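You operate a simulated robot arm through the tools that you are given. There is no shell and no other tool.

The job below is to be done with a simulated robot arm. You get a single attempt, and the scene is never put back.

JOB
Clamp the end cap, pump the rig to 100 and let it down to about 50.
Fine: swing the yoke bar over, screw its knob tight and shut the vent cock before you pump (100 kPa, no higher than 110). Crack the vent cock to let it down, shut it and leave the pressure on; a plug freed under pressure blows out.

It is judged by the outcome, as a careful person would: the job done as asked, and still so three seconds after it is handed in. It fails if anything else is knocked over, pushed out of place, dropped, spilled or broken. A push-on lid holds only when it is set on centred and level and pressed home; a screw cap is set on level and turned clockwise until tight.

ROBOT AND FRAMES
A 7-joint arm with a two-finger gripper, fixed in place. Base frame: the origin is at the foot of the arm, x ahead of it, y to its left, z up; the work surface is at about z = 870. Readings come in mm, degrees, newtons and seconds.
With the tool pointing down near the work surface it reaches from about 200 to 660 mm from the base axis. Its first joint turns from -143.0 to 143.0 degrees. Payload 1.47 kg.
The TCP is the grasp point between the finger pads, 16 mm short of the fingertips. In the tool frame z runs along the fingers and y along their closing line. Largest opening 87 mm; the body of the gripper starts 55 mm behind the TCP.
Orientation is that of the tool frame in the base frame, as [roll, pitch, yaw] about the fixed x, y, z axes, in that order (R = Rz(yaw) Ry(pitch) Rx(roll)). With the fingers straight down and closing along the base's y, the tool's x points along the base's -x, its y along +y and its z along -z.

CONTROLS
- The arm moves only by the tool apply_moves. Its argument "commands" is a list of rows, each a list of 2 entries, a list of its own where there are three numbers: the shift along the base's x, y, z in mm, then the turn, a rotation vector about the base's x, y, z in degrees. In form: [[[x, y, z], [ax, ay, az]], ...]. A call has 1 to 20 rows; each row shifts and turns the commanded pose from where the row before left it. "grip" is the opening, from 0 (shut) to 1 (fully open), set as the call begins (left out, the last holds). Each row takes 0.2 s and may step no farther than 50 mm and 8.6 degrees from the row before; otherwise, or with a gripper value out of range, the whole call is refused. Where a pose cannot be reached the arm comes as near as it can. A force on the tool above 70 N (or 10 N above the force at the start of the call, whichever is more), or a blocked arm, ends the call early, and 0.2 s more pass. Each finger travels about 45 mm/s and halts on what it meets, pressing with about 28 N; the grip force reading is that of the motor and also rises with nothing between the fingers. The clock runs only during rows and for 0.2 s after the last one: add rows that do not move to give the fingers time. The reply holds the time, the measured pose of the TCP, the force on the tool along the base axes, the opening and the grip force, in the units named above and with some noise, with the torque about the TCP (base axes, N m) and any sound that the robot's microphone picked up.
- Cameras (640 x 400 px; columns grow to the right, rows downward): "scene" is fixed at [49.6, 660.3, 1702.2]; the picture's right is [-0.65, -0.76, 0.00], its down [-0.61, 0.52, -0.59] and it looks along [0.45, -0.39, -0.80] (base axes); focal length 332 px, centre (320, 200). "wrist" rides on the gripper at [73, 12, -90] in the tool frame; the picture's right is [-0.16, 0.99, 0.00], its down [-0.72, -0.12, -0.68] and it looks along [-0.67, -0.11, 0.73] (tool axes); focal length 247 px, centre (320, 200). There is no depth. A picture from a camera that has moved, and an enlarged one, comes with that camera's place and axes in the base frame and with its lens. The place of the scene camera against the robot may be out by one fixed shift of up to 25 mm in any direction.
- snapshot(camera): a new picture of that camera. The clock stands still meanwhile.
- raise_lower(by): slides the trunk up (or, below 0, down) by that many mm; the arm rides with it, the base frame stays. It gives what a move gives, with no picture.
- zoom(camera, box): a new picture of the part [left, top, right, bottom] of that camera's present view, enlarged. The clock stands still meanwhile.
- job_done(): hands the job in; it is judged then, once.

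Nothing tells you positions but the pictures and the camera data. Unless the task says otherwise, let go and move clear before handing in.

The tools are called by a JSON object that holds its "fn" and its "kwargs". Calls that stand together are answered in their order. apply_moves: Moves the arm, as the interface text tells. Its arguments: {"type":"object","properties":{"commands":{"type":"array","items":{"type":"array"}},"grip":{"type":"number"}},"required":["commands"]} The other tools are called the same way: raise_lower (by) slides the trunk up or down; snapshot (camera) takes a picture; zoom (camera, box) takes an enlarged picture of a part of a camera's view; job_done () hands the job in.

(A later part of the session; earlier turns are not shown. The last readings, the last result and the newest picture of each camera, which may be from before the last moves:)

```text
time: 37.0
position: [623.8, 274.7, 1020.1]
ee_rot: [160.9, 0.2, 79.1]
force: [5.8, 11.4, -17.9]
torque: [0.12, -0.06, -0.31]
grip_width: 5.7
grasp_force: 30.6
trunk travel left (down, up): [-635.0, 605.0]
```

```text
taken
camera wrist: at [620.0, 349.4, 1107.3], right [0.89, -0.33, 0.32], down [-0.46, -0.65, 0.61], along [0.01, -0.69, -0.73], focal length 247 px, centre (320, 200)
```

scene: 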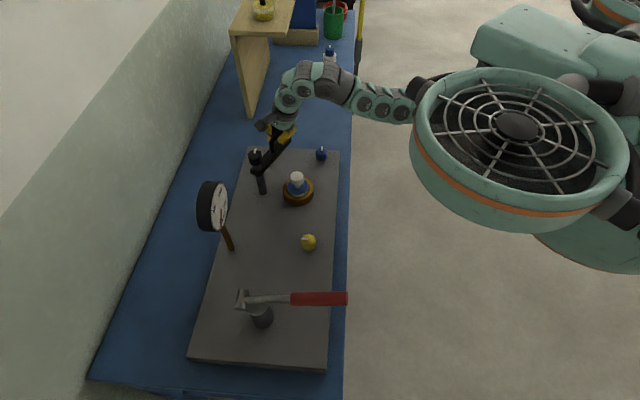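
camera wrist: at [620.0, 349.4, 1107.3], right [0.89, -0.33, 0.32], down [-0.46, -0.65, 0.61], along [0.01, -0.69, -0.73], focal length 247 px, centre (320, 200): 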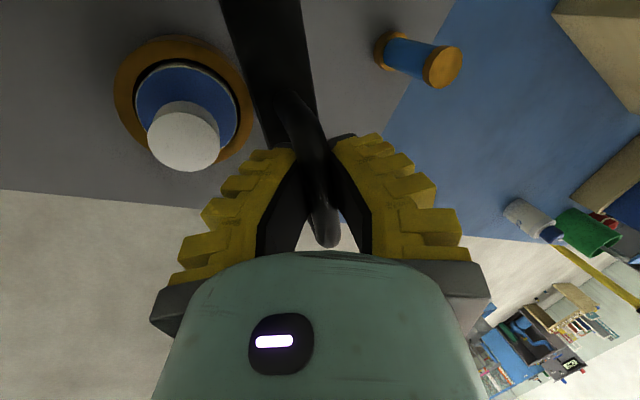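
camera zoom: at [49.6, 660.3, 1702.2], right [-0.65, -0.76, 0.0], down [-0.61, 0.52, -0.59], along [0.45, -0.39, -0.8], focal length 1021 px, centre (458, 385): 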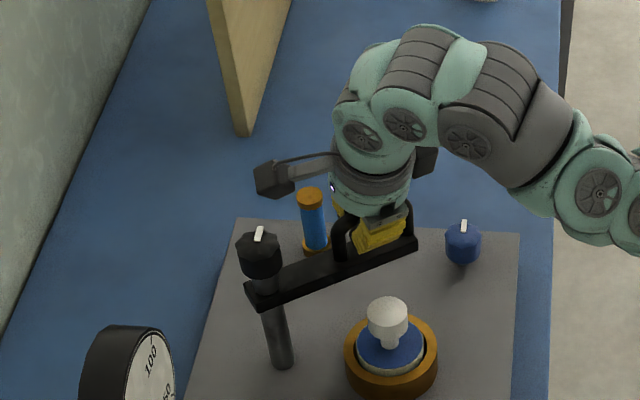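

The bar is at about −99° and still clears everything. I'll swing the remaining ~35° until it is over the plug.

{"fn": "apply_moves", "kwargs": {"commands": [[[-11.7, 4.0, 2], [0, 0, -7]], [[-11.5, 4.3, 1], [0, 0, -7]], [[-10.9, 5.6, 0], [0, 0, -7]]]}}

{"fn": "zoom", "kwargs": {"camera": "scene", "box": [215, 75, 335, 205]}}

{"fn": "snapshot", "kwargs": {"camera": "wrist"}}

```text
time: 37.8
position: [597.0, 286.4, 1015.2]
ee_rot: [160.9, 0.5, 58.0]
force: [-8.5, -11.1, -16.5]
torque: [-0.27, 0.09, 0.31]
grip_width: 6.6
grasp_force: 29.9
out of reach, approached as far as the arm can: row 2, 3
trunk travel left (down, up): [-635.0, 605.0]
```

```text
3.08 times, centred on (275, 140) of scene
camera zoom: at [49.6, 660.3, 1702.2], right [-0.65, -0.76, 0.0], down [-0.61, 0.52, -0.59], along [0.45, -0.39, -0.8], focal length 1021 px, centre (458, 385)
```

zoom: 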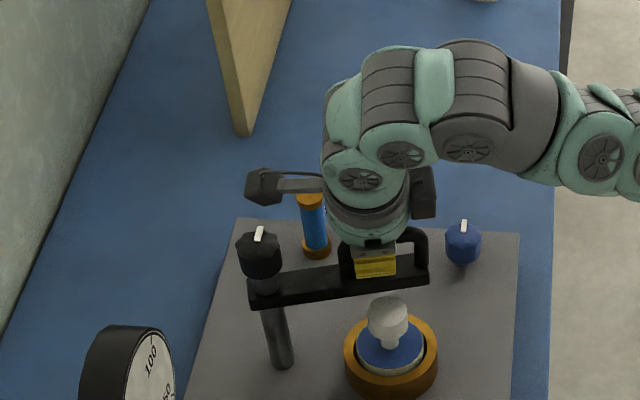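

```text
taken
camera wrist: at [621.2, 357.6, 1101.1], right [0.71, -0.63, 0.32], down [-0.66, -0.43, 0.61], along [-0.24, -0.65, -0.72], focal length 247 px, centre (320, 200)
```

wrist: 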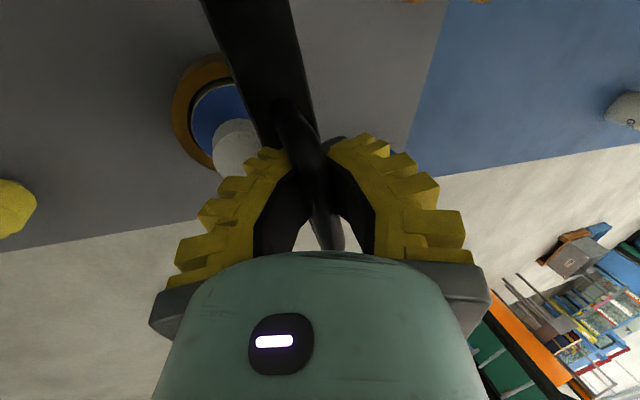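

The bar is at about −115°, but the arm hit its inner limit with the trunk this low. I'll let go, lift clear and raise the trunk before finishing the swing.

{"fn": "apply_moves", "kwargs": {"commands": [[[0, 0, 0], [0, 0, 0]], [[0, 0, 0], [0, 0, 0]], [[0, 0, 0], [0, 0, 0]], [[0, 0, 0], [0, 0, 0]]], "grip": 0.7}}

{"fn": "apply_moves", "kwargs": {"commands": [[[-3, 2, 20], [0, 0, 0]], [[-6, 3, 20], [0, 0, 0]], [[-6, 3, 20], [0, 0, 0]]]}}

{"fn": "raise_lower", "kwargs": {"by": 110}}

{"fn": "snapshot", "kwargs": {"camera": "scene"}}

```text
time: 38.8
position: [599.4, 290.9, 1019.6]
ee_rot: [160.7, 0.0, 58.1]
force: [-0.3, -0.1, -0.7]
torque: [0.0, 0.01, 0.0]
grip_width: 65.5
grasp_force: 2.8
trunk travel left (down, up): [-635.0, 605.0]
```

```text
time: 39.6
position: [620.9, 291.0, 1037.6]
ee_rot: [160.6, 0.1, 58.0]
force: [-0.7, 0.0, 0.1]
torque: [0.03, -0.01, -0.01]
grip_width: 65.4
grasp_force: 3.2
out of reach, approached as far as the arm can: row 1, 2, 3
trunk travel left (down, up): [-635.0, 605.0]
```

```text
time: 41.0
position: [619.7, 292.9, 1145.4]
ee_rot: [160.9, 0.1, 58.1]
force: [0.2, 0.4, -0.4]
torque: [0.0, -0.02, -0.01]
grip_width: 65.4
grasp_force: 3.4
trunk travel left (down, up): [-745.0, 495.0]
```

```text
taken
```

scene: 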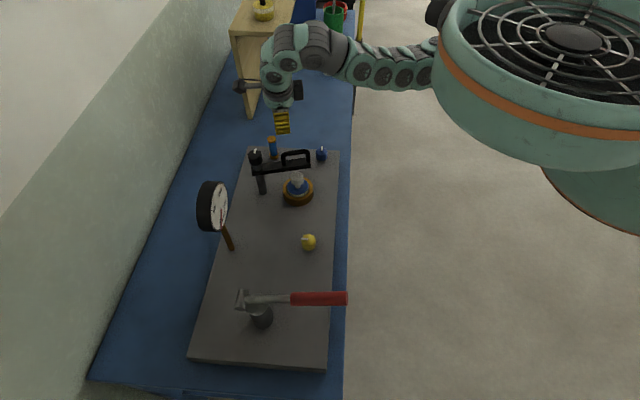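

Nothing was disturbed. Now I'll straighten the tool to vertical and look at the bar from above.

{"fn": "apply_moves", "kwargs": {"commands": [[[0, 0, 0], [4.2, 6.8, 0]], [[-5, 0, 0], [4.2, 6.8, 0]], [[-5, 0, 0], [1.6, 2.6, 0]], [[0, 0, 0], [0, 0, 7]]]}}

{"fn": "snapshot", "kwargs": {"camera": "wrist"}}

{"fn": "zoom", "kwargs": {"camera": "scene", "box": [225, 125, 345, 215]}}

```text
time: 42.0
position: [609.5, 291.0, 1146.0]
ee_rot: [180.0, 0.2, 65.2]
force: [-0.5, -1.0, 0.0]
torque: [0.0, -0.03, -0.01]
grip_width: 65.4
grasp_force: 3.6
trunk travel left (down, up): [-745.0, 495.0]
```

```text
taken
camera wrist: at [651.0, 352.6, 1234.7], right [0.83, -0.56, 0.0], down [-0.41, -0.61, 0.68], along [-0.38, -0.57, -0.73], focal length 247 px, centre (320, 200)
```

wrist: 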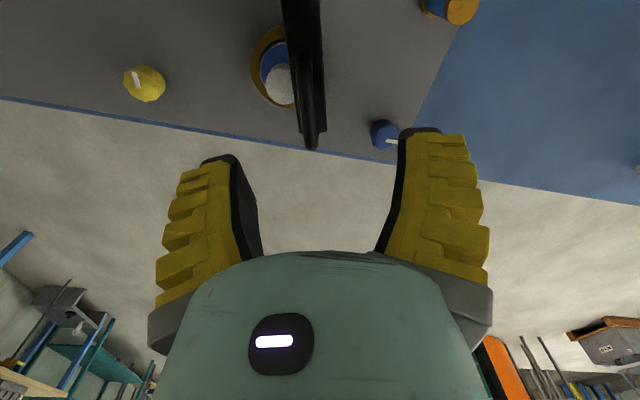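

```text
4.44 times, centred on (285, 170) of scene
camera zoom: at [49.6, 660.3, 1702.2], right [-0.65, -0.76, 0.0], down [-0.61, 0.52, -0.59], along [0.45, -0.39, -0.8], focal length 1474 px, centre (476, 333)
```

zoom: 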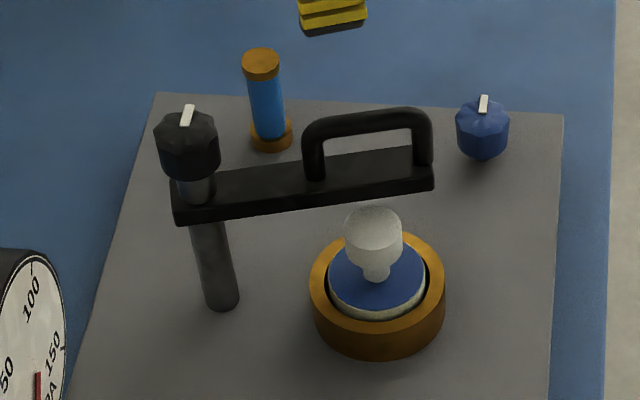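

{"fn": "zoom", "kwargs": {"camera": "wrist", "box": [220, 0, 400, 160]}}

```text
2.50 times, centred on (310, 80) of wrist
camera zoom: at [651.0, 352.6, 1234.7], right [0.83, -0.56, 0.0], down [-0.41, -0.61, 0.68], along [-0.38, -0.57, -0.73], focal length 617 px, centre (345, 500)
```

zoom: 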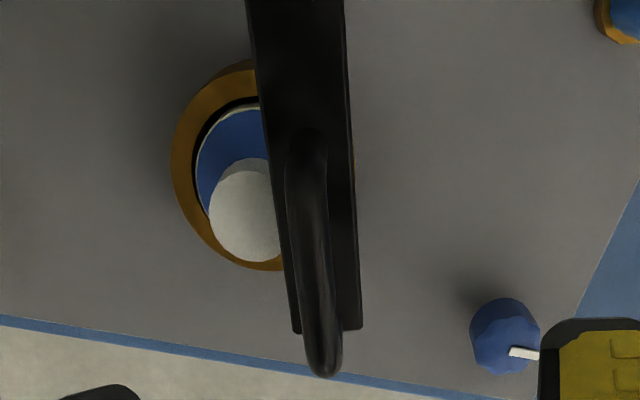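

The bar now points to about −120°, and the plug is at (564,298), so about 15° remains. I'll regrip the handle from straight above.

{"fn": "apply_moves", "kwargs": {"commands": [[[-9, -2, -20], [0, 0, -5]], [[-8, -3, -30], [0, 0, 0]], [[0, 0, -30], [0, 0, 0]]]}}

{"fn": "zoom", "kwargs": {"camera": "wrist", "box": [160, 20, 480, 240]}}

```text
time: 42.8
position: [593.1, 285.0, 1066.1]
ee_rot: [179.8, 0.4, 59.9]
force: [-0.1, -0.1, -1.1]
torque: [0.02, 0.02, -0.01]
grip_width: 65.6
grasp_force: 3.4
trunk travel left (down, up): [-745.0, 495.0]
```

```text
1.82 times, centred on (320, 130) of wrist
camera zoom: at [639.4, 343.0, 1154.7], right [0.78, -0.63, 0.0], down [-0.46, -0.56, 0.68], along [-0.43, -0.53, -0.73], focal length 449 px, centre (320, 327)
```

zoom: 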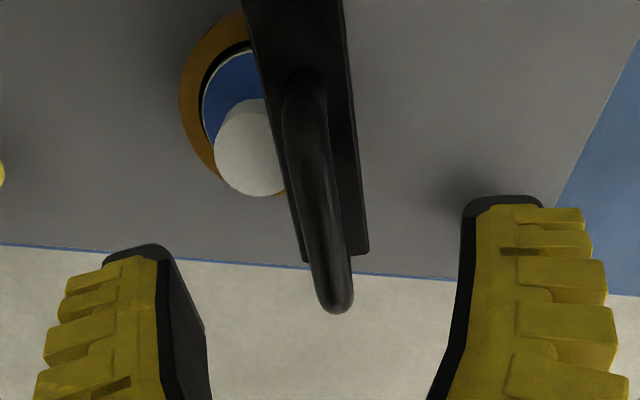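

Well centred. I'll go down to z≈1020 and close.

{"fn": "apply_moves", "kwargs": {"commands": [[[0, 0, -23], [0, 0, 0]], [[0, 0, -23], [0, 0, 0]]]}}

{"fn": "apply_moves", "kwargs": {"commands": [[[0, 0, 0], [0, 0, 0]], [[0, 0, 0], [0, 0, 0]], [[0, 0, 0], [0, 0, 0]], [[0, 0, 0], [0, 0, 0]], [[0, 0, 0], [0, 0, 0]], [[0, 0, 0], [0, 0, 0]]], "grip": 0.0}}

```text
time: 43.4
position: [593.2, 286.6, 1019.1]
ee_rot: [179.9, 0.2, 60.1]
force: [0.4, -0.3, -0.3]
torque: [0.02, 0.02, 0.01]
grip_width: 65.1
grasp_force: 2.5
trunk travel left (down, up): [-745.0, 495.0]
```

```text
time: 44.8
position: [591.8, 286.5, 1019.6]
ee_rot: [179.9, 0.2, 60.1]
force: [3.1, 1.3, -6.2]
torque: [-0.05, 0.02, -0.06]
grip_width: 8.9
grasp_force: 30.0
trunk travel left (down, up): [-745.0, 495.0]
```

{"fn": "apply_moves", "kwargs": {"commands": [[[-11.3, 7.8, 0], [0, 0, -7.6]], [[-10.1, 9.1, 0], [0, 0, -7.6]], [[0, 0, 0], [0, 0, 0]]]}}

{"fn": "zoom", "kwargs": {"camera": "scene", "box": [225, 125, 345, 215]}}

{"fn": "zoom", "kwargs": {"camera": "wrist", "box": [160, 20, 480, 240]}}

```text
time: 45.6
position: [575.8, 297.6, 1020.9]
ee_rot: [179.6, 0.2, 48.7]
force: [4.2, 0.1, -7.4]
torque: [0.02, -0.04, -0.22]
grip_width: 7.3
grasp_force: 29.7
out of reach, approached as far as the arm can: row 2
trunk travel left (down, up): [-745.0, 495.0]
```

```text
4.44 times, centred on (285, 170) of scene
camera zoom: at [49.6, 660.3, 1702.2], right [-0.65, -0.76, 0.0], down [-0.61, 0.52, -0.59], along [0.45, -0.39, -0.8], focal length 1474 px, centre (476, 333)
```

zoom: 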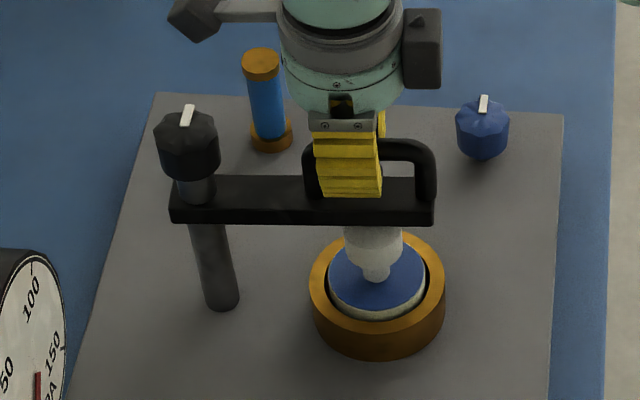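

```text
1.82 times, centred on (320, 130) of wrist
camera zoom: at [633.3, 345.9, 1108.6], right [0.64, -0.77, 0.01], down [-0.57, -0.46, 0.68], along [-0.52, -0.44, -0.73], focal length 449 px, centre (320, 327)
```

zoom: 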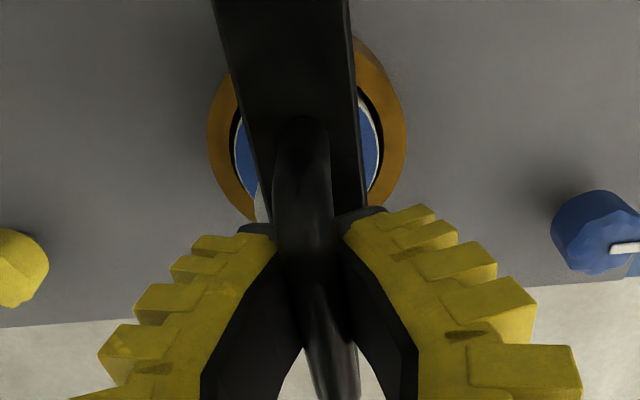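

The bar is almost over the plug; about 4° remains. I'll nudge the last bit without turning the wrist.

{"fn": "apply_moves", "kwargs": {"commands": [[[-2.5, 3, 0], [0, 0, 0]], [[-2.5, 3, 0], [0, 0, 0]]]}}

{"fn": "zoom", "kwargs": {"camera": "wrist", "box": [160, 0, 480, 220]}}

```text
time: 46.2
position: [572.6, 302.3, 1018.8]
ee_rot: [179.6, 0.5, 48.4]
force: [3.6, -8.4, -8.5]
torque: [0.05, -0.02, -0.81]
grip_width: 7.8
grasp_force: 30.3
trunk travel left (down, up): [-745.0, 495.0]
```

```text
1.82 times, centred on (320, 110) of wrist
camera zoom: at [629.6, 349.7, 1107.9], right [0.63, -0.77, 0.01], down [-0.57, -0.46, 0.69], along [-0.53, -0.44, -0.73], focal length 449 px, centre (320, 364)
```

zoom: 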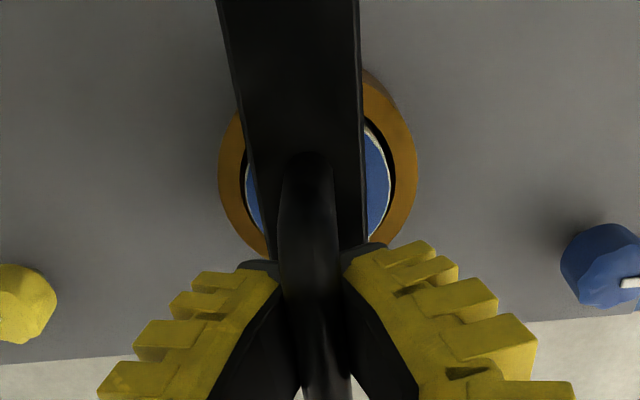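

The bar axis now passes within about 2 mm of the plug's centre. I'll open the gripper, lift off and verify.

{"fn": "apply_moves", "kwargs": {"commands": [[[0, 0, 0], [0, 0, 0]], [[0, 0, 0], [0, 0, 0]], [[0, 0, 0], [0, 0, 0]]], "grip": 0.6}}

{"fn": "apply_moves", "kwargs": {"commands": [[[0, 0, 30], [0, 0, 0]], [[0, 0, 30], [0, 0, 0]], [[0, 0, 30], [0, 0, 0]], [[0, 0, 30], [0, 0, 0]]]}}

{"fn": "zoom", "kwargs": {"camera": "scene", "box": [225, 125, 345, 215]}}

{"fn": "snapshot", "kwargs": {"camera": "wrist"}}

```text
time: 47.0
position: [570.8, 306.3, 1021.8]
ee_rot: [179.8, 0.2, 48.7]
force: [-0.5, 0.1, 0.0]
torque: [0.01, 0.02, -0.03]
grip_width: 57.4
grasp_force: 4.2
trunk travel left (down, up): [-745.0, 495.0]
```

```text
time: 48.0
position: [572.4, 277.7, 1068.6]
ee_rot: [179.9, 0.0, 48.8]
force: [-0.4, 0.3, 0.3]
torque: [0.01, 0.0, 0.01]
grip_width: 57.2
grasp_force: 4.3
out of reach, approached as far as the arm can: row 1, 2, 3, 4
trunk travel left (down, up): [-745.0, 495.0]
```

```text
4.44 times, centred on (285, 170) of scene
camera zoom: at [49.6, 660.3, 1702.2], right [-0.65, -0.76, 0.0], down [-0.61, 0.52, -0.59], along [0.45, -0.39, -0.8], focal length 1474 px, centre (476, 333)
```

zoom: 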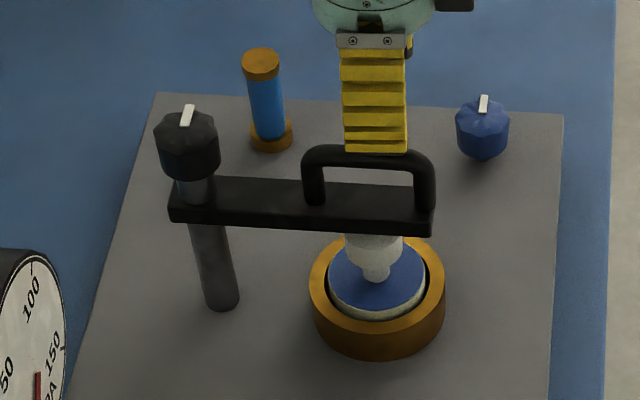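

```text
taken
camera wrist: at [629.2, 324.9, 1157.1], right [0.64, -0.77, 0.0], down [-0.57, -0.47, 0.68], along [-0.52, -0.44, -0.73], focal length 247 px, centre (320, 200)
```

wrist: 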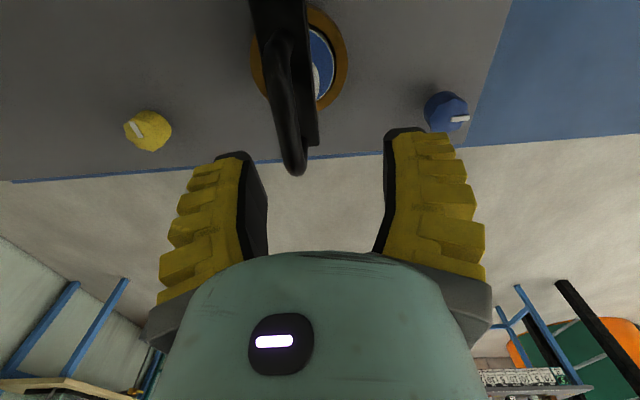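

I'll raise the trunk a little to get clear and measure the bar's alignment again.

{"fn": "raise_lower", "kwargs": {"by": 100}}

{"fn": "zoom", "kwargs": {"camera": "wrist", "box": [200, 0, 400, 160]}}

{"fn": "zoom", "kwargs": {"camera": "scene", "box": [225, 125, 345, 215]}}

```text
time: 49.4
position: [571.3, 277.6, 1169.1]
ee_rot: [179.8, 0.1, 48.7]
force: [-0.4, -0.5, -0.1]
torque: [0.01, 0.03, -0.01]
grip_width: 57.4
grasp_force: 4.0
trunk travel left (down, up): [-845.0, 395.0]
```

```text
2.50 times, centred on (300, 80) of wrist
camera zoom: at [629.2, 324.9, 1256.7], right [0.64, -0.77, 0.0], down [-0.57, -0.47, 0.68], along [-0.52, -0.44, -0.73], focal length 617 px, centre (370, 500)
```

zoom: 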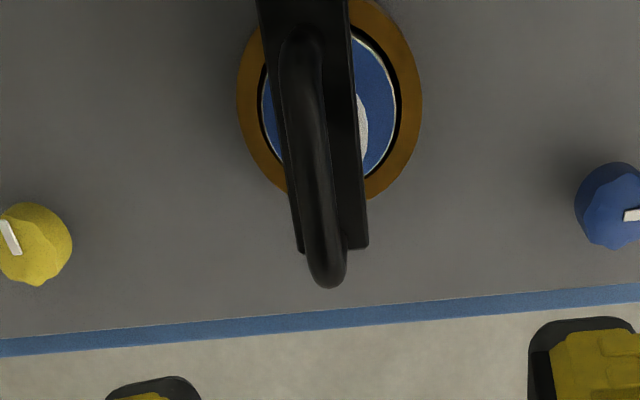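

```text
4.44 times, centred on (285, 170) of scene
camera zoom: at [49.6, 660.3, 1702.2], right [-0.65, -0.76, 0.0], down [-0.61, 0.52, -0.59], along [0.45, -0.39, -0.8], focal length 1474 px, centre (476, 333)
```

zoom: 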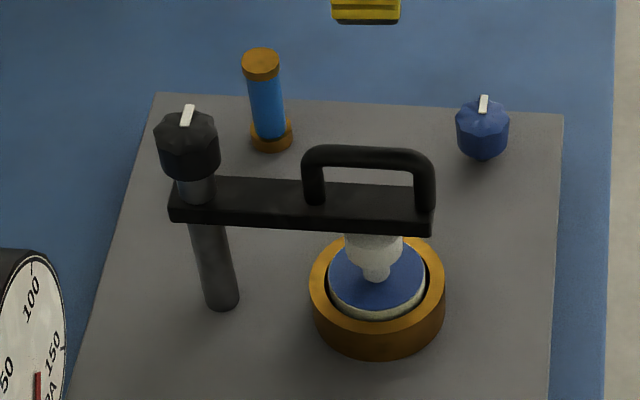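

The bar is centred over the plug to within about 3 mm. Next is the clamp knob on the post at about (644,375), z 1008–1040. I need the closing line horizontal with the tilt pointing outward, so I'll turn the wrist round while still high and clear.

{"fn": "apply_moves", "kwargs": {"commands": [[[0, 0, 5], [0, 0, 8]], [[0, 0, 5], [0, 0, 8]], [[0, 0, 5], [0, 0, 8]], [[0, 0, 5], [0, 0, 8]], [[0, 0, 5], [0, 0, 8]], [[0, 0, 5], [0, 0, 8]], [[0, 0, 0], [0, 0, 8]], [[0, 0, 0], [0, 0, 8]], [[0, 0, 0], [0, 0, 8]], [[0, 0, 0], [0, 0, 8]]], "grip": 1.0}}

{"fn": "apply_moves", "kwargs": {"commands": [[[0, 0, 0], [0, 0, 8]], [[0, 0, 0], [0, 0, 8]], [[0, 0, 0], [0, 0, 8]], [[0, 0, 0], [0, 0, 8]], [[0, 0, 0], [0, 0, 8]], [[0, 0, 0], [0, 0, 8]], [[0, 0, 0], [0, 0, 8]], [[0, 0, 0], [0, 0, 8]], [[0, 0, 0], [0, 0, 8]], [[0, 0, 0], [0, 0, 8]]]}}

```text
time: 51.6
position: [579.1, 282.4, 1200.1]
ee_rot: [179.7, 0.0, 128.9]
force: [0.0, 0.3, 0.5]
torque: [0.02, 0.02, -0.03]
grip_width: 87.0
grasp_force: 0.1
out of reach, approached as far as the arm can: row 2
trunk travel left (down, up): [-845.0, 395.0]
```

```text
time: 53.8
position: [577.6, 281.8, 1198.5]
ee_rot: [179.8, 0.0, -151.0]
force: [0.7, -0.2, 1.0]
torque: [-0.01, -0.02, 0.02]
grip_width: 87.1
grasp_force: 0.0
trunk travel left (down, up): [-845.0, 395.0]
```

The wrist turned round without trouble. Now I'll lower the trunk partway, tilt outward and approach above the knob.

{"fn": "raise_lower", "kwargs": {"by": -70}}

{"fn": "apply_moves", "kwargs": {"commands": [[[10, 15, 10], [-2.5, 0, 0]], [[10, 15, 10], [0, 0, 0]]]}}

{"fn": "snapshot", "kwargs": {"camera": "wrist"}}

```text
time: 54.9
position: [577.7, 282.3, 1128.8]
ee_rot: [179.8, -0.1, -151.1]
force: [1.6, -0.3, 0.1]
torque: [0.0, -0.01, 0.01]
grip_width: 87.1
grasp_force: 0.1
trunk travel left (down, up): [-775.0, 465.0]
```

```text
time: 55.5
position: [599.2, 310.3, 1149.7]
ee_rot: [-178.0, -1.3, -151.2]
force: [0.3, -0.4, 0.1]
torque: [-0.02, 0.01, 0.0]
grip_width: 86.9
grasp_force: 0.0
trunk travel left (down, up): [-775.0, 465.0]
```

```text
taken
camera wrist: at [530.6, 289.1, 1239.4], right [-0.34, 0.94, -0.04], down [0.69, 0.27, 0.67], along [0.64, 0.2, -0.74], focal length 247 px, centre (320, 200)
```

wrist: 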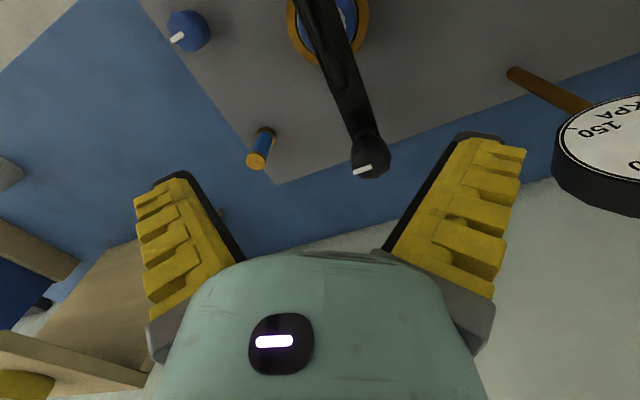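

The knob is clearly visible at about (641,373). I'll tilt 15° outward, lower the trunk slightly and move above it.

{"fn": "apply_moves", "kwargs": {"commands": [[[0, 0, 0], [2.5, 0, 0]], [[5, 5, 5], [3.9, -7, 0]], [[5, 5, 5], [3.4, -6.1, 0]], [[5, 10, 10], [0, 0, 0]]]}}

{"fn": "raise_lower", "kwargs": {"by": -60}}

{"fn": "apply_moves", "kwargs": {"commands": [[[10, 15, 0], [0, 0, 0]], [[10, 15, 0], [0, 0, 0]], [[8, 12, 0], [0, 0, 0]]]}}

{"fn": "snapshot", "kwargs": {"camera": "wrist"}}

{"fn": "snapshot", "kwargs": {"camera": "scene"}}

```text
time: 56.5
position: [613.2, 331.6, 1168.8]
ee_rot: [179.8, 15.1, -151.4]
force: [0.3, -0.2, 0.0]
torque: [0.05, 0.01, -0.01]
grip_width: 87.2
grasp_force: 0.1
trunk travel left (down, up): [-775.0, 465.0]
```

```text
time: 57.5
position: [611.7, 332.4, 1108.7]
ee_rot: [179.7, 15.1, -151.2]
force: [0.3, 0.0, -0.7]
torque: [-0.02, 0.0, 0.05]
grip_width: 87.0
grasp_force: 0.1
trunk travel left (down, up): [-715.0, 525.0]
```

```text
time: 58.2
position: [642.8, 372.6, 1110.7]
ee_rot: [179.6, 14.9, -151.3]
force: [0.0, 0.2, 0.8]
torque: [0.01, -0.01, -0.01]
grip_width: 87.1
grasp_force: 0.1
trunk travel left (down, up): [-715.0, 525.0]
```

```text
taken
camera wrist: at [554.6, 338.0, 1176.9], right [-0.34, 0.94, 0.05], down [0.52, 0.15, 0.84], along [0.79, 0.31, -0.54], focal length 247 px, centre (320, 200)
```

wrist: 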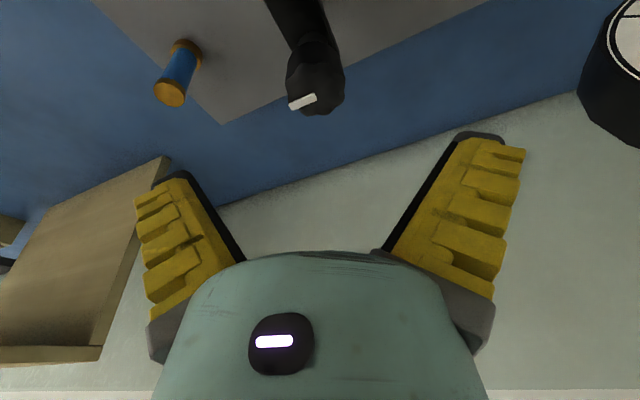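

```text
taken
```

scene: 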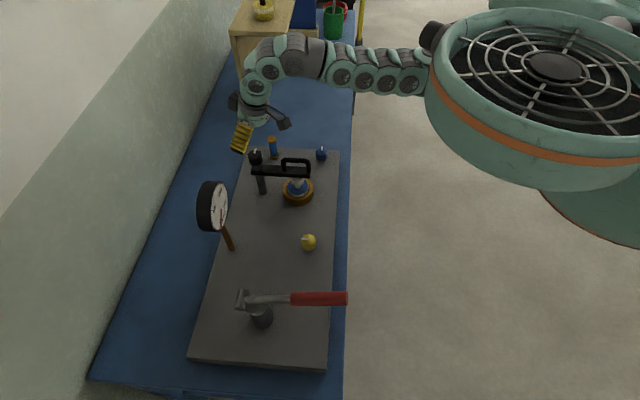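

I'm above the knob. I'll wind the wrist back about 32° first, to allow a long clockwise stroke, then go down over the knob.

{"fn": "apply_moves", "kwargs": {"commands": [[[0, 0, 0], [0, 0, 8]], [[0, 0, 0], [0, 0, 8]], [[0, 0, 0], [0, 0, 8]], [[0, 0, 0], [0, 0, 8]]]}}

{"fn": "snapshot", "kwargs": {"camera": "wrist"}}

```text
time: 59.2
position: [642.4, 372.9, 1108.9]
ee_rot: [179.7, 15.1, -119.4]
force: [0.8, 0.7, 0.3]
torque: [-0.02, -0.02, -0.01]
grip_width: 87.1
grasp_force: 0.1
trunk travel left (down, up): [-715.0, 525.0]
```

```text
taken
camera wrist: at [586.8, 296.3, 1175.5], right [-0.79, 0.61, 0.05], down [0.36, 0.4, 0.84], along [0.5, 0.68, -0.53], focal length 247 px, centre (320, 200)
```

wrist: 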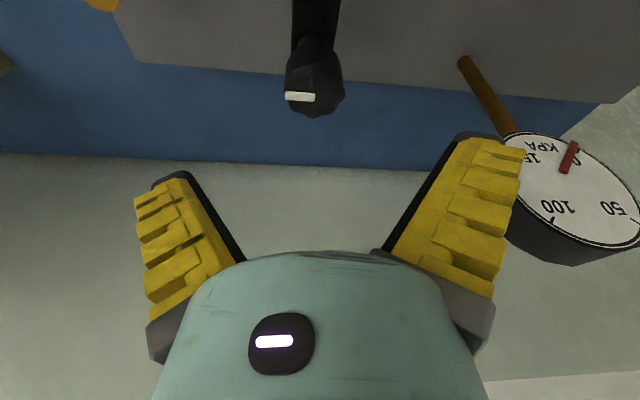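

The knob stays on the tool axis and the gauge is well clear. I'll go down around the knob.

{"fn": "apply_moves", "kwargs": {"commands": [[[1, 1, -25], [0, 0, 0]], [[0, 0, -25], [0, 0, 0]]]}}

{"fn": "zoom", "kwargs": {"camera": "wrist", "box": [160, 20, 480, 240]}}

```text
time: 59.9
position: [642.4, 377.0, 1058.5]
ee_rot: [179.7, 14.9, -119.1]
force: [-0.1, -0.5, -0.3]
torque: [0.03, 0.01, -0.01]
grip_width: 87.0
grasp_force: 0.0
trunk travel left (down, up): [-715.0, 525.0]
```

```text
1.82 times, centred on (320, 130) of wrist
camera zoom: at [586.7, 299.3, 1125.4], right [-0.79, 0.61, 0.05], down [0.36, 0.4, 0.84], along [0.5, 0.68, -0.53], focal length 449 px, centre (320, 327)
```

zoom: 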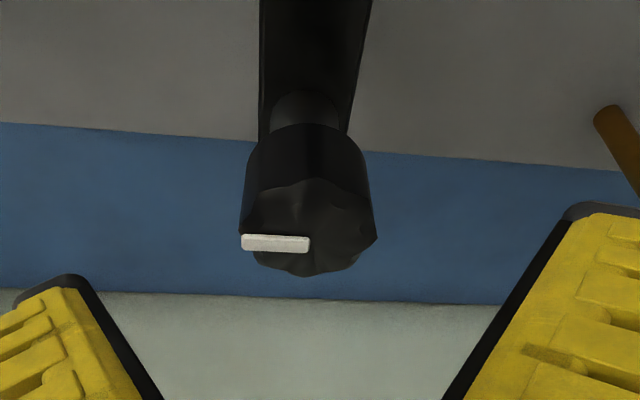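

The knob's top is at about z 1033 and its underside near 995. I'll centre and go down to z≈1016.

{"fn": "apply_moves", "kwargs": {"commands": [[[1, -3, -14], [0, 0, 0]], [[0, 0, -14], [0, 0, 0]], [[0, 0, -14], [0, 0, 0]]]}}

{"fn": "zoom", "kwargs": {"camera": "wrist", "box": [160, 20, 480, 240]}}

{"fn": "zoom", "kwargs": {"camera": "scene", "box": [205, 105, 325, 195]}}

```text
time: 60.6
position: [643.9, 371.1, 1017.3]
ee_rot: [179.8, 14.9, -119.3]
force: [-1.1, -0.2, -0.8]
torque: [0.03, -0.03, 0.01]
grip_width: 87.2
grasp_force: 0.0
trunk travel left (down, up): [-715.0, 525.0]
```

```text
1.82 times, centred on (320, 130) of wrist
camera zoom: at [588.4, 294.8, 1082.9], right [-0.79, 0.61, 0.05], down [0.36, 0.4, 0.84], along [0.5, 0.68, -0.54], focal length 449 px, centre (320, 327)
```

zoom: 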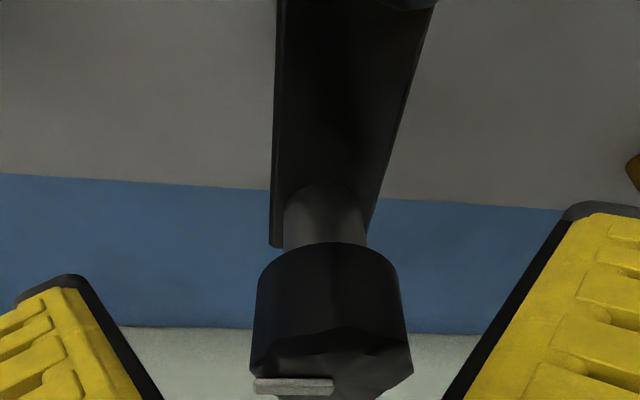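

```text
4.44 times, centred on (265, 150) of scene
camera zoom: at [49.6, 660.3, 1702.2], right [-0.65, -0.76, 0.0], down [-0.61, 0.52, -0.59], along [0.45, -0.39, -0.8], focal length 1474 px, centre (564, 422)
```

zoom: 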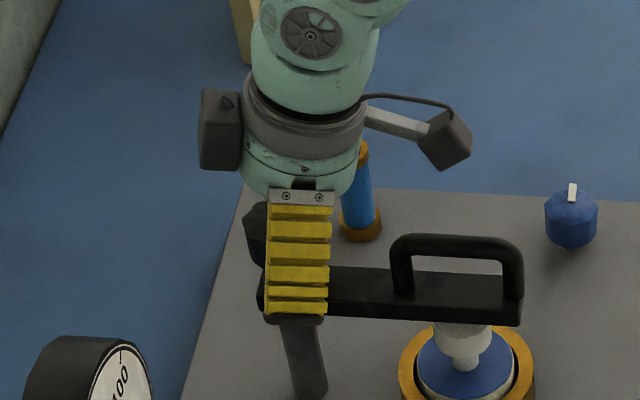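

Aligned to within 3 mm. I'll make a small correction and close on the knob.

{"fn": "apply_moves", "kwargs": {"commands": [[[-2, 2, 0], [0, 0, 0]], [[0, 0, 0], [0, 0, 0]], [[0, 0, 0], [0, 0, 0]], [[0, 0, 0], [0, 0, 0]], [[0, 0, 0], [0, 0, 0]]], "grip": 0.0}}

{"fn": "zoom", "kwargs": {"camera": "wrist", "box": [160, 20, 480, 240]}}

```text
time: 61.9
position: [641.7, 373.3, 1018.2]
ee_rot: [179.8, 15.0, -119.2]
force: [5.1, -2.7, -0.1]
torque: [0.22, -0.05, 0.02]
grip_width: 31.9
grasp_force: 30.2
trunk travel left (down, up): [-715.0, 525.0]
```

```text
1.82 times, centred on (320, 130) of wrist
camera zoom: at [587.1, 297.0, 1084.2], right [-0.79, 0.61, 0.04], down [0.36, 0.4, 0.84], along [0.5, 0.68, -0.53], focal length 449 px, centre (320, 327)
```

zoom: 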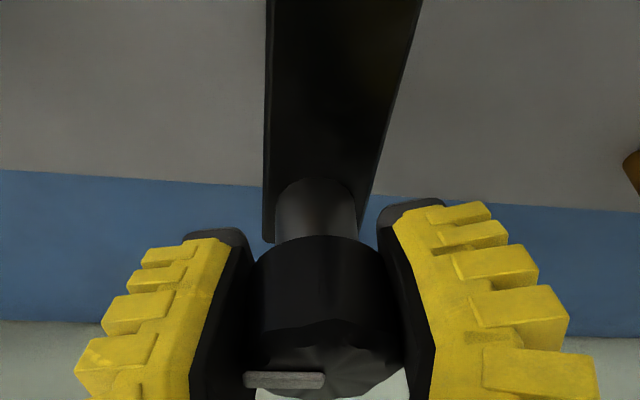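

The knob is firmly held at 32 mm. I'll turn it clockwise three steps and check.

{"fn": "apply_moves", "kwargs": {"commands": [[[1, -0.5, 0], [0, 0, -8]], [[0, 0, 0], [0, 0, -8]], [[0, 0, 0], [0, 0, -8]]]}}

{"fn": "zoom", "kwargs": {"camera": "wrist", "box": [160, 20, 480, 240]}}

```text
time: 62.6
position: [641.2, 374.3, 1017.5]
ee_rot: [179.6, 15.0, -143.4]
force: [4.9, 4.8, -1.9]
torque: [0.06, 0.14, 0.36]
grip_width: 30.8
grasp_force: 29.5
trunk travel left (down, up): [-715.0, 525.0]
```

```text
1.82 times, centred on (320, 130) of wrist
camera zoom: at [560.7, 326.6, 1084.7], right [-0.47, 0.88, 0.05], down [0.49, 0.22, 0.84], along [0.73, 0.42, -0.54], focal length 449 px, centre (320, 327)
```

zoom: 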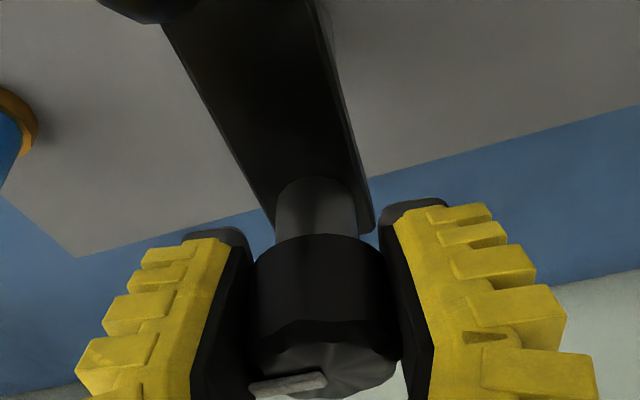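

The knob turns with the hand. I'll continue clockwise.

{"fn": "apply_moves", "kwargs": {"commands": [[[0.5, 0.5, 0], [0, 0, -8]], [[0.5, 0.5, 0], [0, 0, -8]], [[0, 0, 0], [0, 0, -8]], [[0, 0, 0], [0, 0, -8]]]}}

{"fn": "apply_moves", "kwargs": {"commands": [[[0, 0, 0], [0, 0, -8]], [[0, 0, 0], [0, 0, -8]]]}}

{"fn": "zoom", "kwargs": {"camera": "wrist", "box": [160, 20, 480, 240]}}

{"fn": "zoom", "kwargs": {"camera": "scene", "box": [205, 105, 325, 195]}}

```text
time: 63.6
position: [638.3, 373.9, 1020.8]
ee_rot: [179.3, 15.4, -175.3]
force: [23.8, 19.8, -18.3]
torque: [-0.39, -0.04, 0.07]
grip_width: 32.4
grasp_force: 29.4
out of reach, approached as far as the arm can: row 4
trunk travel left (down, up): [-715.0, 525.0]
```

```text
time: 64.2
position: [628.6, 376.9, 1021.6]
ee_rot: [178.8, 14.7, 168.9]
force: [1.9, 36.8, -5.3]
torque: [-0.02, -0.28, 0.56]
grip_width: 31.6
grasp_force: 30.4
out of reach, approached as far as the arm can: row 2
trunk travel left (down, up): [-715.0, 525.0]
```

```text
1.82 times, centred on (320, 130) of wrist
camera zoom: at [539.3, 403.8, 1089.4], right [0.33, 0.94, 0.06], down [0.49, -0.23, 0.84], along [0.8, -0.25, -0.54], focal length 449 px, centre (320, 327)
```

zoom: 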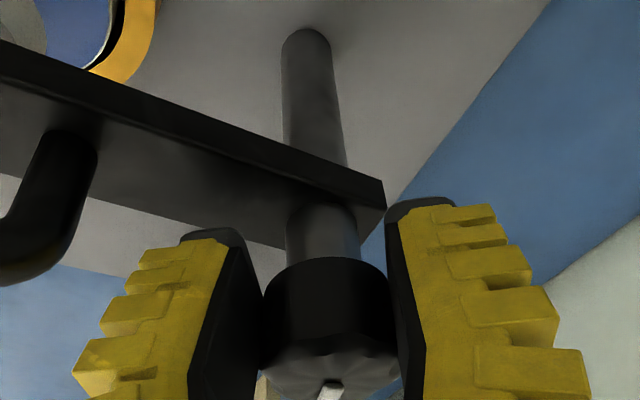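

```text
4.44 times, centred on (265, 150) of scene
camera zoom: at [49.6, 660.3, 1702.2], right [-0.65, -0.76, 0.0], down [-0.61, 0.52, -0.59], along [0.45, -0.39, -0.8], focal length 1474 px, centre (564, 422)
```

zoom: 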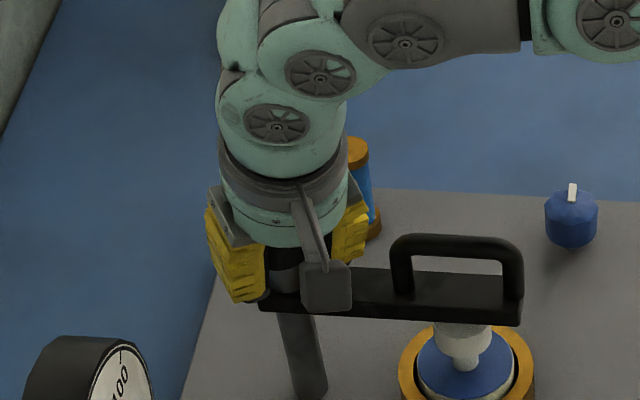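

The last step ran into a reach limit and the knob slipped in the fingers. I'll open, lift and see where its pointer is.

{"fn": "apply_moves", "kwargs": {"commands": [[[0, 0, 0], [0, 0, 0]], [[0, 0, 0], [0, 0, 0]], [[0, 0, 0], [0, 0, 0]], [[0, 0, 0], [0, 0, 0]]], "grip": 1.0}}

{"fn": "apply_moves", "kwargs": {"commands": [[[0, 0, 25], [0, 0, 0]], [[0, 0, 25], [0, 0, 0]], [[0, 0, 25], [0, 0, 0]]]}}

{"fn": "snapshot", "kwargs": {"camera": "wrist"}}

{"fn": "zoom", "kwargs": {"camera": "scene", "box": [205, 105, 325, 195]}}

```text
time: 65.2
position: [632.9, 364.8, 1017.6]
ee_rot: [179.7, 14.8, 168.6]
force: [-1.2, 0.5, -0.1]
torque: [-0.03, 0.03, 0.03]
grip_width: 87.3
grasp_force: 0.1
trunk travel left (down, up): [-715.0, 525.0]
```

```text
time: 66.0
position: [633.3, 362.2, 1094.7]
ee_rot: [179.6, 15.0, 168.7]
force: [0.2, 0.2, -0.8]
torque: [0.01, -0.03, 0.0]
grip_width: 87.1
grasp_force: 0.2
trunk travel left (down, up): [-715.0, 525.0]
```

```text
taken
camera wrist: at [542.9, 392.7, 1160.5], right [0.34, 0.94, 0.05], down [0.49, -0.22, 0.84], along [0.8, -0.27, -0.54], focal length 247 px, centre (320, 200)
```

wrist: 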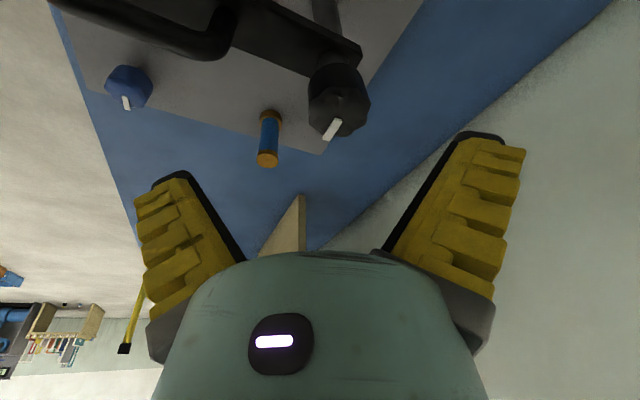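

```text
4.44 times, centred on (265, 150) of scene
camera zoom: at [49.6, 660.3, 1702.2], right [-0.65, -0.76, 0.0], down [-0.61, 0.52, -0.59], along [0.45, -0.39, -0.8], focal length 1474 px, centre (564, 422)
```

zoom: 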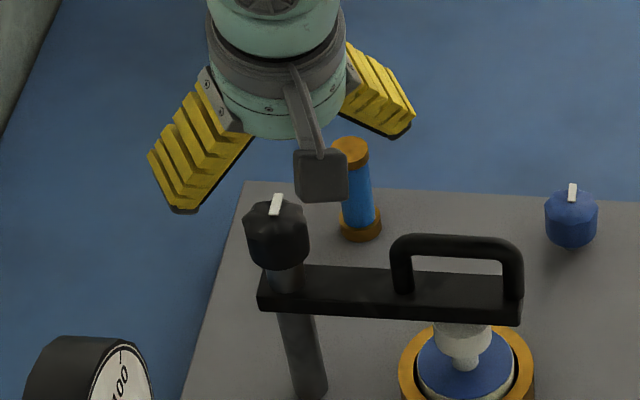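

The pointer is back where it began, so the fingers slipped round the knob. I'll wind the wrist back, lower the trunk a little for margin, and retry slowly with a better-centred grip.

{"fn": "apply_moves", "kwargs": {"commands": [[[0, 0, 5], [0, 0, 8]], [[0, 0, 5], [0, 0, 8]], [[0, 0, 5], [0, 0, 8]], [[1, 1, 5], [0, 0, 8]], [[2, 2, 5], [0, 0, 8]], [[2, 3, 5], [0, 0, 8]], [[2, 3, 5], [0, 0, 8]], [[2, 2, 0], [0, 0, 8]], [[1, 1, 0], [0, 0, 8]]]}}

{"fn": "raise_lower", "kwargs": {"by": -40}}

{"fn": "snapshot", "kwargs": {"camera": "wrist"}}

```text
time: 68.0
position: [641.4, 377.6, 1128.2]
ee_rot: [179.7, 15.0, -119.2]
force: [0.9, -0.2, 0.5]
torque: [0.01, -0.02, -0.03]
grip_width: 87.4
grasp_force: 0.0
trunk travel left (down, up): [-715.0, 525.0]
```

```text
time: 68.9
position: [641.5, 378.8, 1087.5]
ee_rot: [179.7, 15.0, -119.2]
force: [-0.4, 0.0, 0.1]
torque: [-0.01, 0.0, 0.02]
grip_width: 86.9
grasp_force: 0.0
trunk travel left (down, up): [-675.0, 565.0]
```

```text
taken
camera wrist: at [585.9, 302.3, 1154.3], right [-0.79, 0.61, 0.05], down [0.36, 0.4, 0.84], along [0.5, 0.68, -0.53], focal length 247 px, centre (320, 200)
```

wrist: 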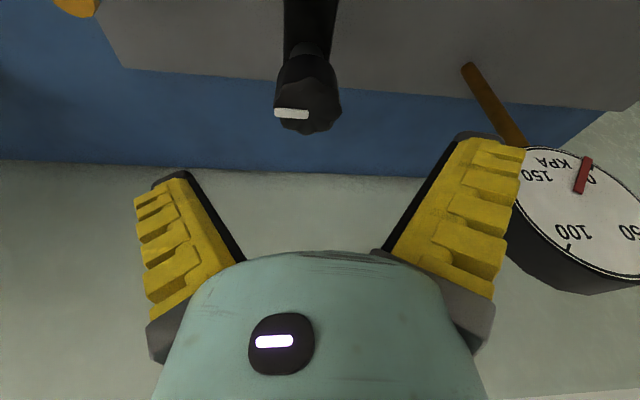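

{"fn": "apply_moves", "kwargs": {"commands": [[[1, -3, -24], [0, 0, 0]], [[0.5, -2.5, -24], [0, 0, 0]], [[0, 0, -23], [0, 0, 0]]]}}

{"fn": "apply_moves", "kwargs": {"commands": [[[0, 0, 0], [0, 0, 0]], [[0, 0, 0], [0, 0, 0]], [[0, 0, 0], [0, 0, 0]], [[0, 0, 0], [0, 0, 0]], [[0, 0, 0], [0, 0, 0]]], "grip": 0.0}}

{"fn": "zoom", "kwargs": {"camera": "wrist", "box": [240, 120, 400, 240]}}

```text
time: 69.7
position: [644.2, 370.3, 1016.0]
ee_rot: [179.7, 15.0, -119.3]
force: [0.0, -0.5, 0.6]
torque: [0.0, 0.0, 0.0]
grip_width: 86.7
grasp_force: 0.1
trunk travel left (down, up): [-675.0, 565.0]
```

```text
time: 70.9
position: [642.2, 373.6, 1017.1]
ee_rot: [179.6, 15.0, -119.1]
force: [-5.5, 0.6, 5.6]
torque: [0.06, -0.11, 0.05]
grip_width: 31.7
grasp_force: 29.8
trunk travel left (down, up): [-675.0, 565.0]
```

```text
3.33 times, centred on (320, 180) of wrist
camera zoom: at [587.6, 296.4, 1084.0], right [-0.79, 0.61, 0.05], down [0.36, 0.4, 0.84], along [0.5, 0.68, -0.54], focal length 823 px, centre (320, 267)
```

zoom: 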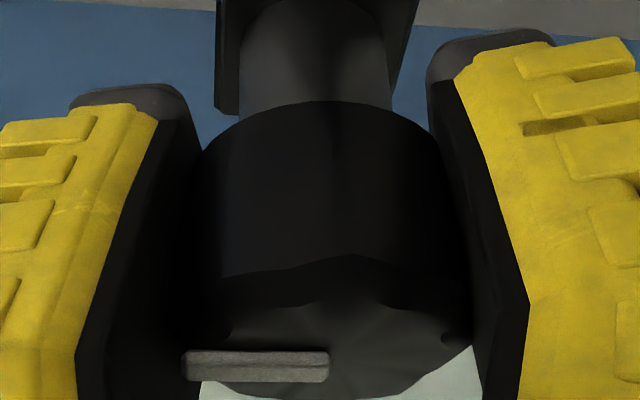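

Gripped again, well centred. I'll turn slowly clockwise this time.

{"fn": "apply_moves", "kwargs": {"commands": [[[0, 0, 0], [0, 0, -3]], [[0, 0, 0], [0, 0, -3]], [[0, 0, 0], [0, 0, -3]], [[0, 0, 0], [0, 0, -3]], [[0, 0, 0], [0, 0, -3]], [[0, 0, 0], [0, 0, -3]]]}}

{"fn": "zoom", "kwargs": {"camera": "wrist", "box": [240, 120, 400, 240]}}

```text
time: 72.3
position: [642.3, 372.0, 1015.4]
ee_rot: [179.5, 15.1, -137.4]
force: [-1.4, 10.8, -2.6]
torque: [0.12, 0.03, 0.42]
grip_width: 30.9
grasp_force: 30.1
trunk travel left (down, up): [-675.0, 565.0]
```

```text
3.33 times, centred on (320, 180) of wrist
camera zoom: at [566.4, 318.1, 1083.1], right [-0.56, 0.83, 0.05], down [0.47, 0.26, 0.84], along [0.69, 0.49, -0.53], focal length 823 px, centre (320, 267)
```

zoom: 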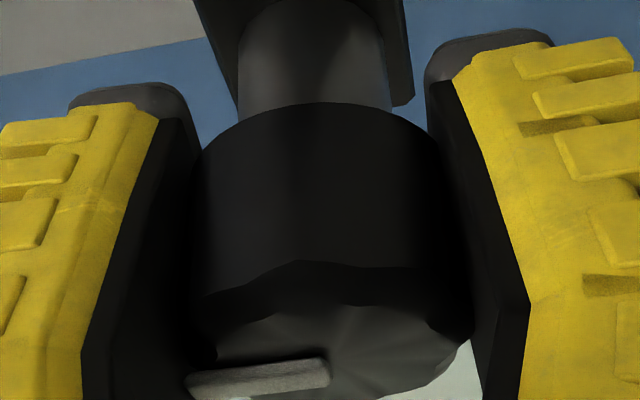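

The pointer suggests the pads are still slipping. I'll check the knob's absolute angle in the scene view.

{"fn": "zoom", "kwargs": {"camera": "scene", "box": [235, 130, 285, 170]}}

{"fn": "apply_moves", "kwargs": {"commands": [[[0, 0, 0], [0, 0, -3]], [[0, 0, 0], [0, 0, -3]], [[0, 0, 0], [0, 0, -3]], [[0, 0, 0], [0, 0, -3]], [[0, 0, 0], [0, 0, -3]]]}}

{"fn": "zoom", "kwargs": {"camera": "wrist", "box": [240, 120, 400, 240]}}

```text
10.00 times, centred on (260, 150) of scene
camera zoom: at [49.6, 660.3, 1702.2], right [-0.65, -0.76, 0.0], down [-0.61, 0.52, -0.59], along [0.45, -0.39, -0.8], focal length 3317 px, centre (920, 700)
```

zoom: 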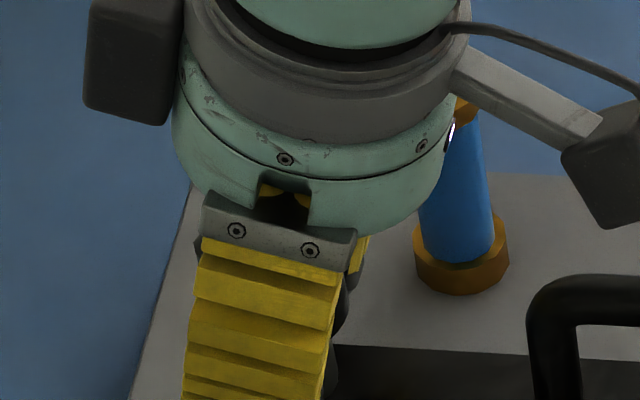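

```text
time: 73.5
position: [642.1, 374.6, 1015.7]
ee_rot: [179.6, 15.0, -152.3]
force: [-0.6, 9.2, 0.3]
torque: [-0.03, 0.11, 0.4]
grip_width: 31.1
grasp_force: 29.7
trunk travel left (down, up): [-675.0, 565.0]
```

```text
3.33 times, centred on (320, 180) of wrist
camera zoom: at [554.6, 340.2, 1083.0], right [-0.33, 0.94, 0.05], down [0.52, 0.14, 0.84], along [0.79, 0.3, -0.53], focal length 823 px, centre (320, 267)
```

zoom: 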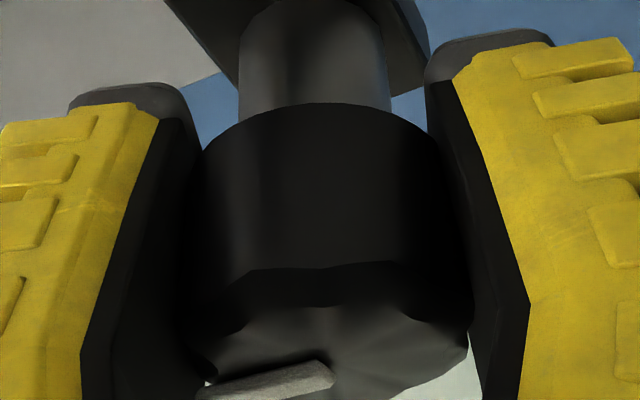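

The pads slip at about 0.4 N·m. As a quick test I'll reverse a few degrees to see whether the knob is free the other way.

{"fn": "apply_moves", "kwargs": {"commands": [[[0, 0, 0], [0, 0, 3]], [[0, 0, 0], [0, 0, 3]], [[0, 0, 0], [0, 0, 3]], [[0, 0, 0], [0, 0, 3]], [[0, 0, 0], [0, 0, 3]]]}}

{"fn": "zoom", "kwargs": {"camera": "wrist", "box": [240, 120, 400, 240]}}

```text
time: 74.7
position: [640.9, 375.3, 1016.5]
ee_rot: [179.5, 15.0, -137.2]
force: [2.0, 7.9, -1.8]
torque: [-0.08, 0.08, -0.01]
grip_width: 30.6
grasp_force: 29.9
trunk travel left (down, up): [-675.0, 565.0]
```

```text
3.33 times, centred on (320, 180) of wrist
camera zoom: at [566.6, 318.1, 1083.0], right [-0.56, 0.83, 0.05], down [0.47, 0.27, 0.84], along [0.68, 0.5, -0.54], focal length 823 px, centre (320, 267)
```

zoom: 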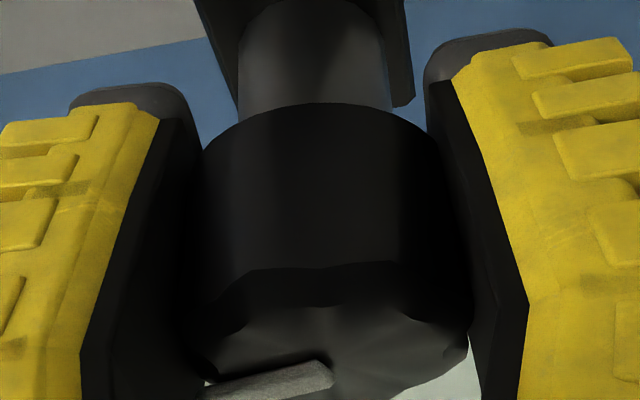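

The knob followed freely counter-clockwise but not clockwise. I'll go back clockwise by the same amount to see whether there is a hard stop at the original angle.

{"fn": "apply_moves", "kwargs": {"commands": [[[0, 0, 0], [0, 0, -3]], [[0, 0, 0], [0, 0, -3]], [[0, 0, 0], [0, 0, -3]]]}}

{"fn": "zoom", "kwargs": {"camera": "wrist", "box": [240, 120, 400, 240]}}

{"fn": "apply_moves", "kwargs": {"commands": [[[0, 0, 0], [0, 0, 3]], [[0, 0, 0], [0, 0, 3]], [[0, 0, 0], [0, 0, 3]], [[0, 0, 0], [0, 0, 3]], [[0, 0, 0], [0, 0, 3]], [[0, 0, 0], [0, 0, 3]], [[0, 0, 0], [0, 0, 3]], [[0, 0, 0], [0, 0, 3]]]}}

{"fn": "zoom", "kwargs": {"camera": "wrist", "box": [240, 120, 400, 240]}}

```text
time: 75.5
position: [642.0, 374.5, 1015.4]
ee_rot: [179.6, 15.0, -146.3]
force: [-3.1, 7.6, 0.5]
torque: [0.09, -0.02, 0.01]
grip_width: 30.8
grasp_force: 29.9
trunk travel left (down, up): [-675.0, 565.0]
```

```text
3.33 times, centred on (320, 180) of wrist
camera zoom: at [558.7, 330.9, 1082.9], right [-0.42, 0.9, 0.05], down [0.5, 0.19, 0.84], along [0.75, 0.38, -0.53], focal length 823 px, centre (320, 267)
```

zoom: 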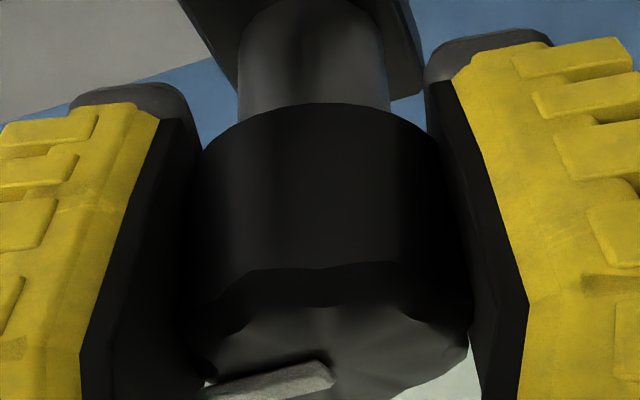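

```text
time: 77.3
position: [642.9, 373.6, 1016.2]
ee_rot: [179.5, 15.1, -122.3]
force: [4.4, 13.0, -9.3]
torque: [-0.08, 0.07, -0.01]
grip_width: 30.6
grasp_force: 30.4
trunk travel left (down, up): [-675.0, 565.0]
```

```text
3.33 times, centred on (320, 180) of wrist
camera zoom: at [583.7, 300.0, 1083.1], right [-0.75, 0.65, 0.05], down [0.38, 0.38, 0.84], along [0.53, 0.66, -0.53], focal length 823 px, centre (320, 267)
```

zoom: 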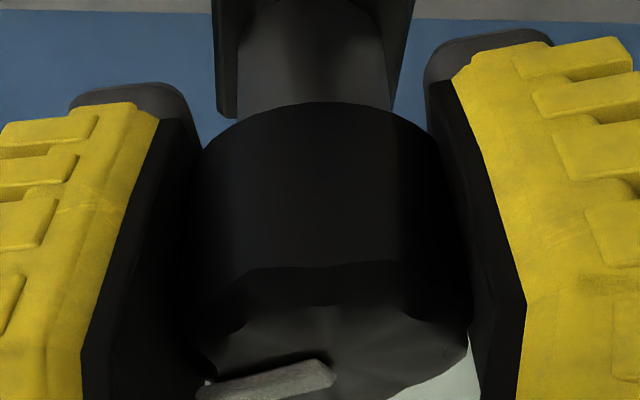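

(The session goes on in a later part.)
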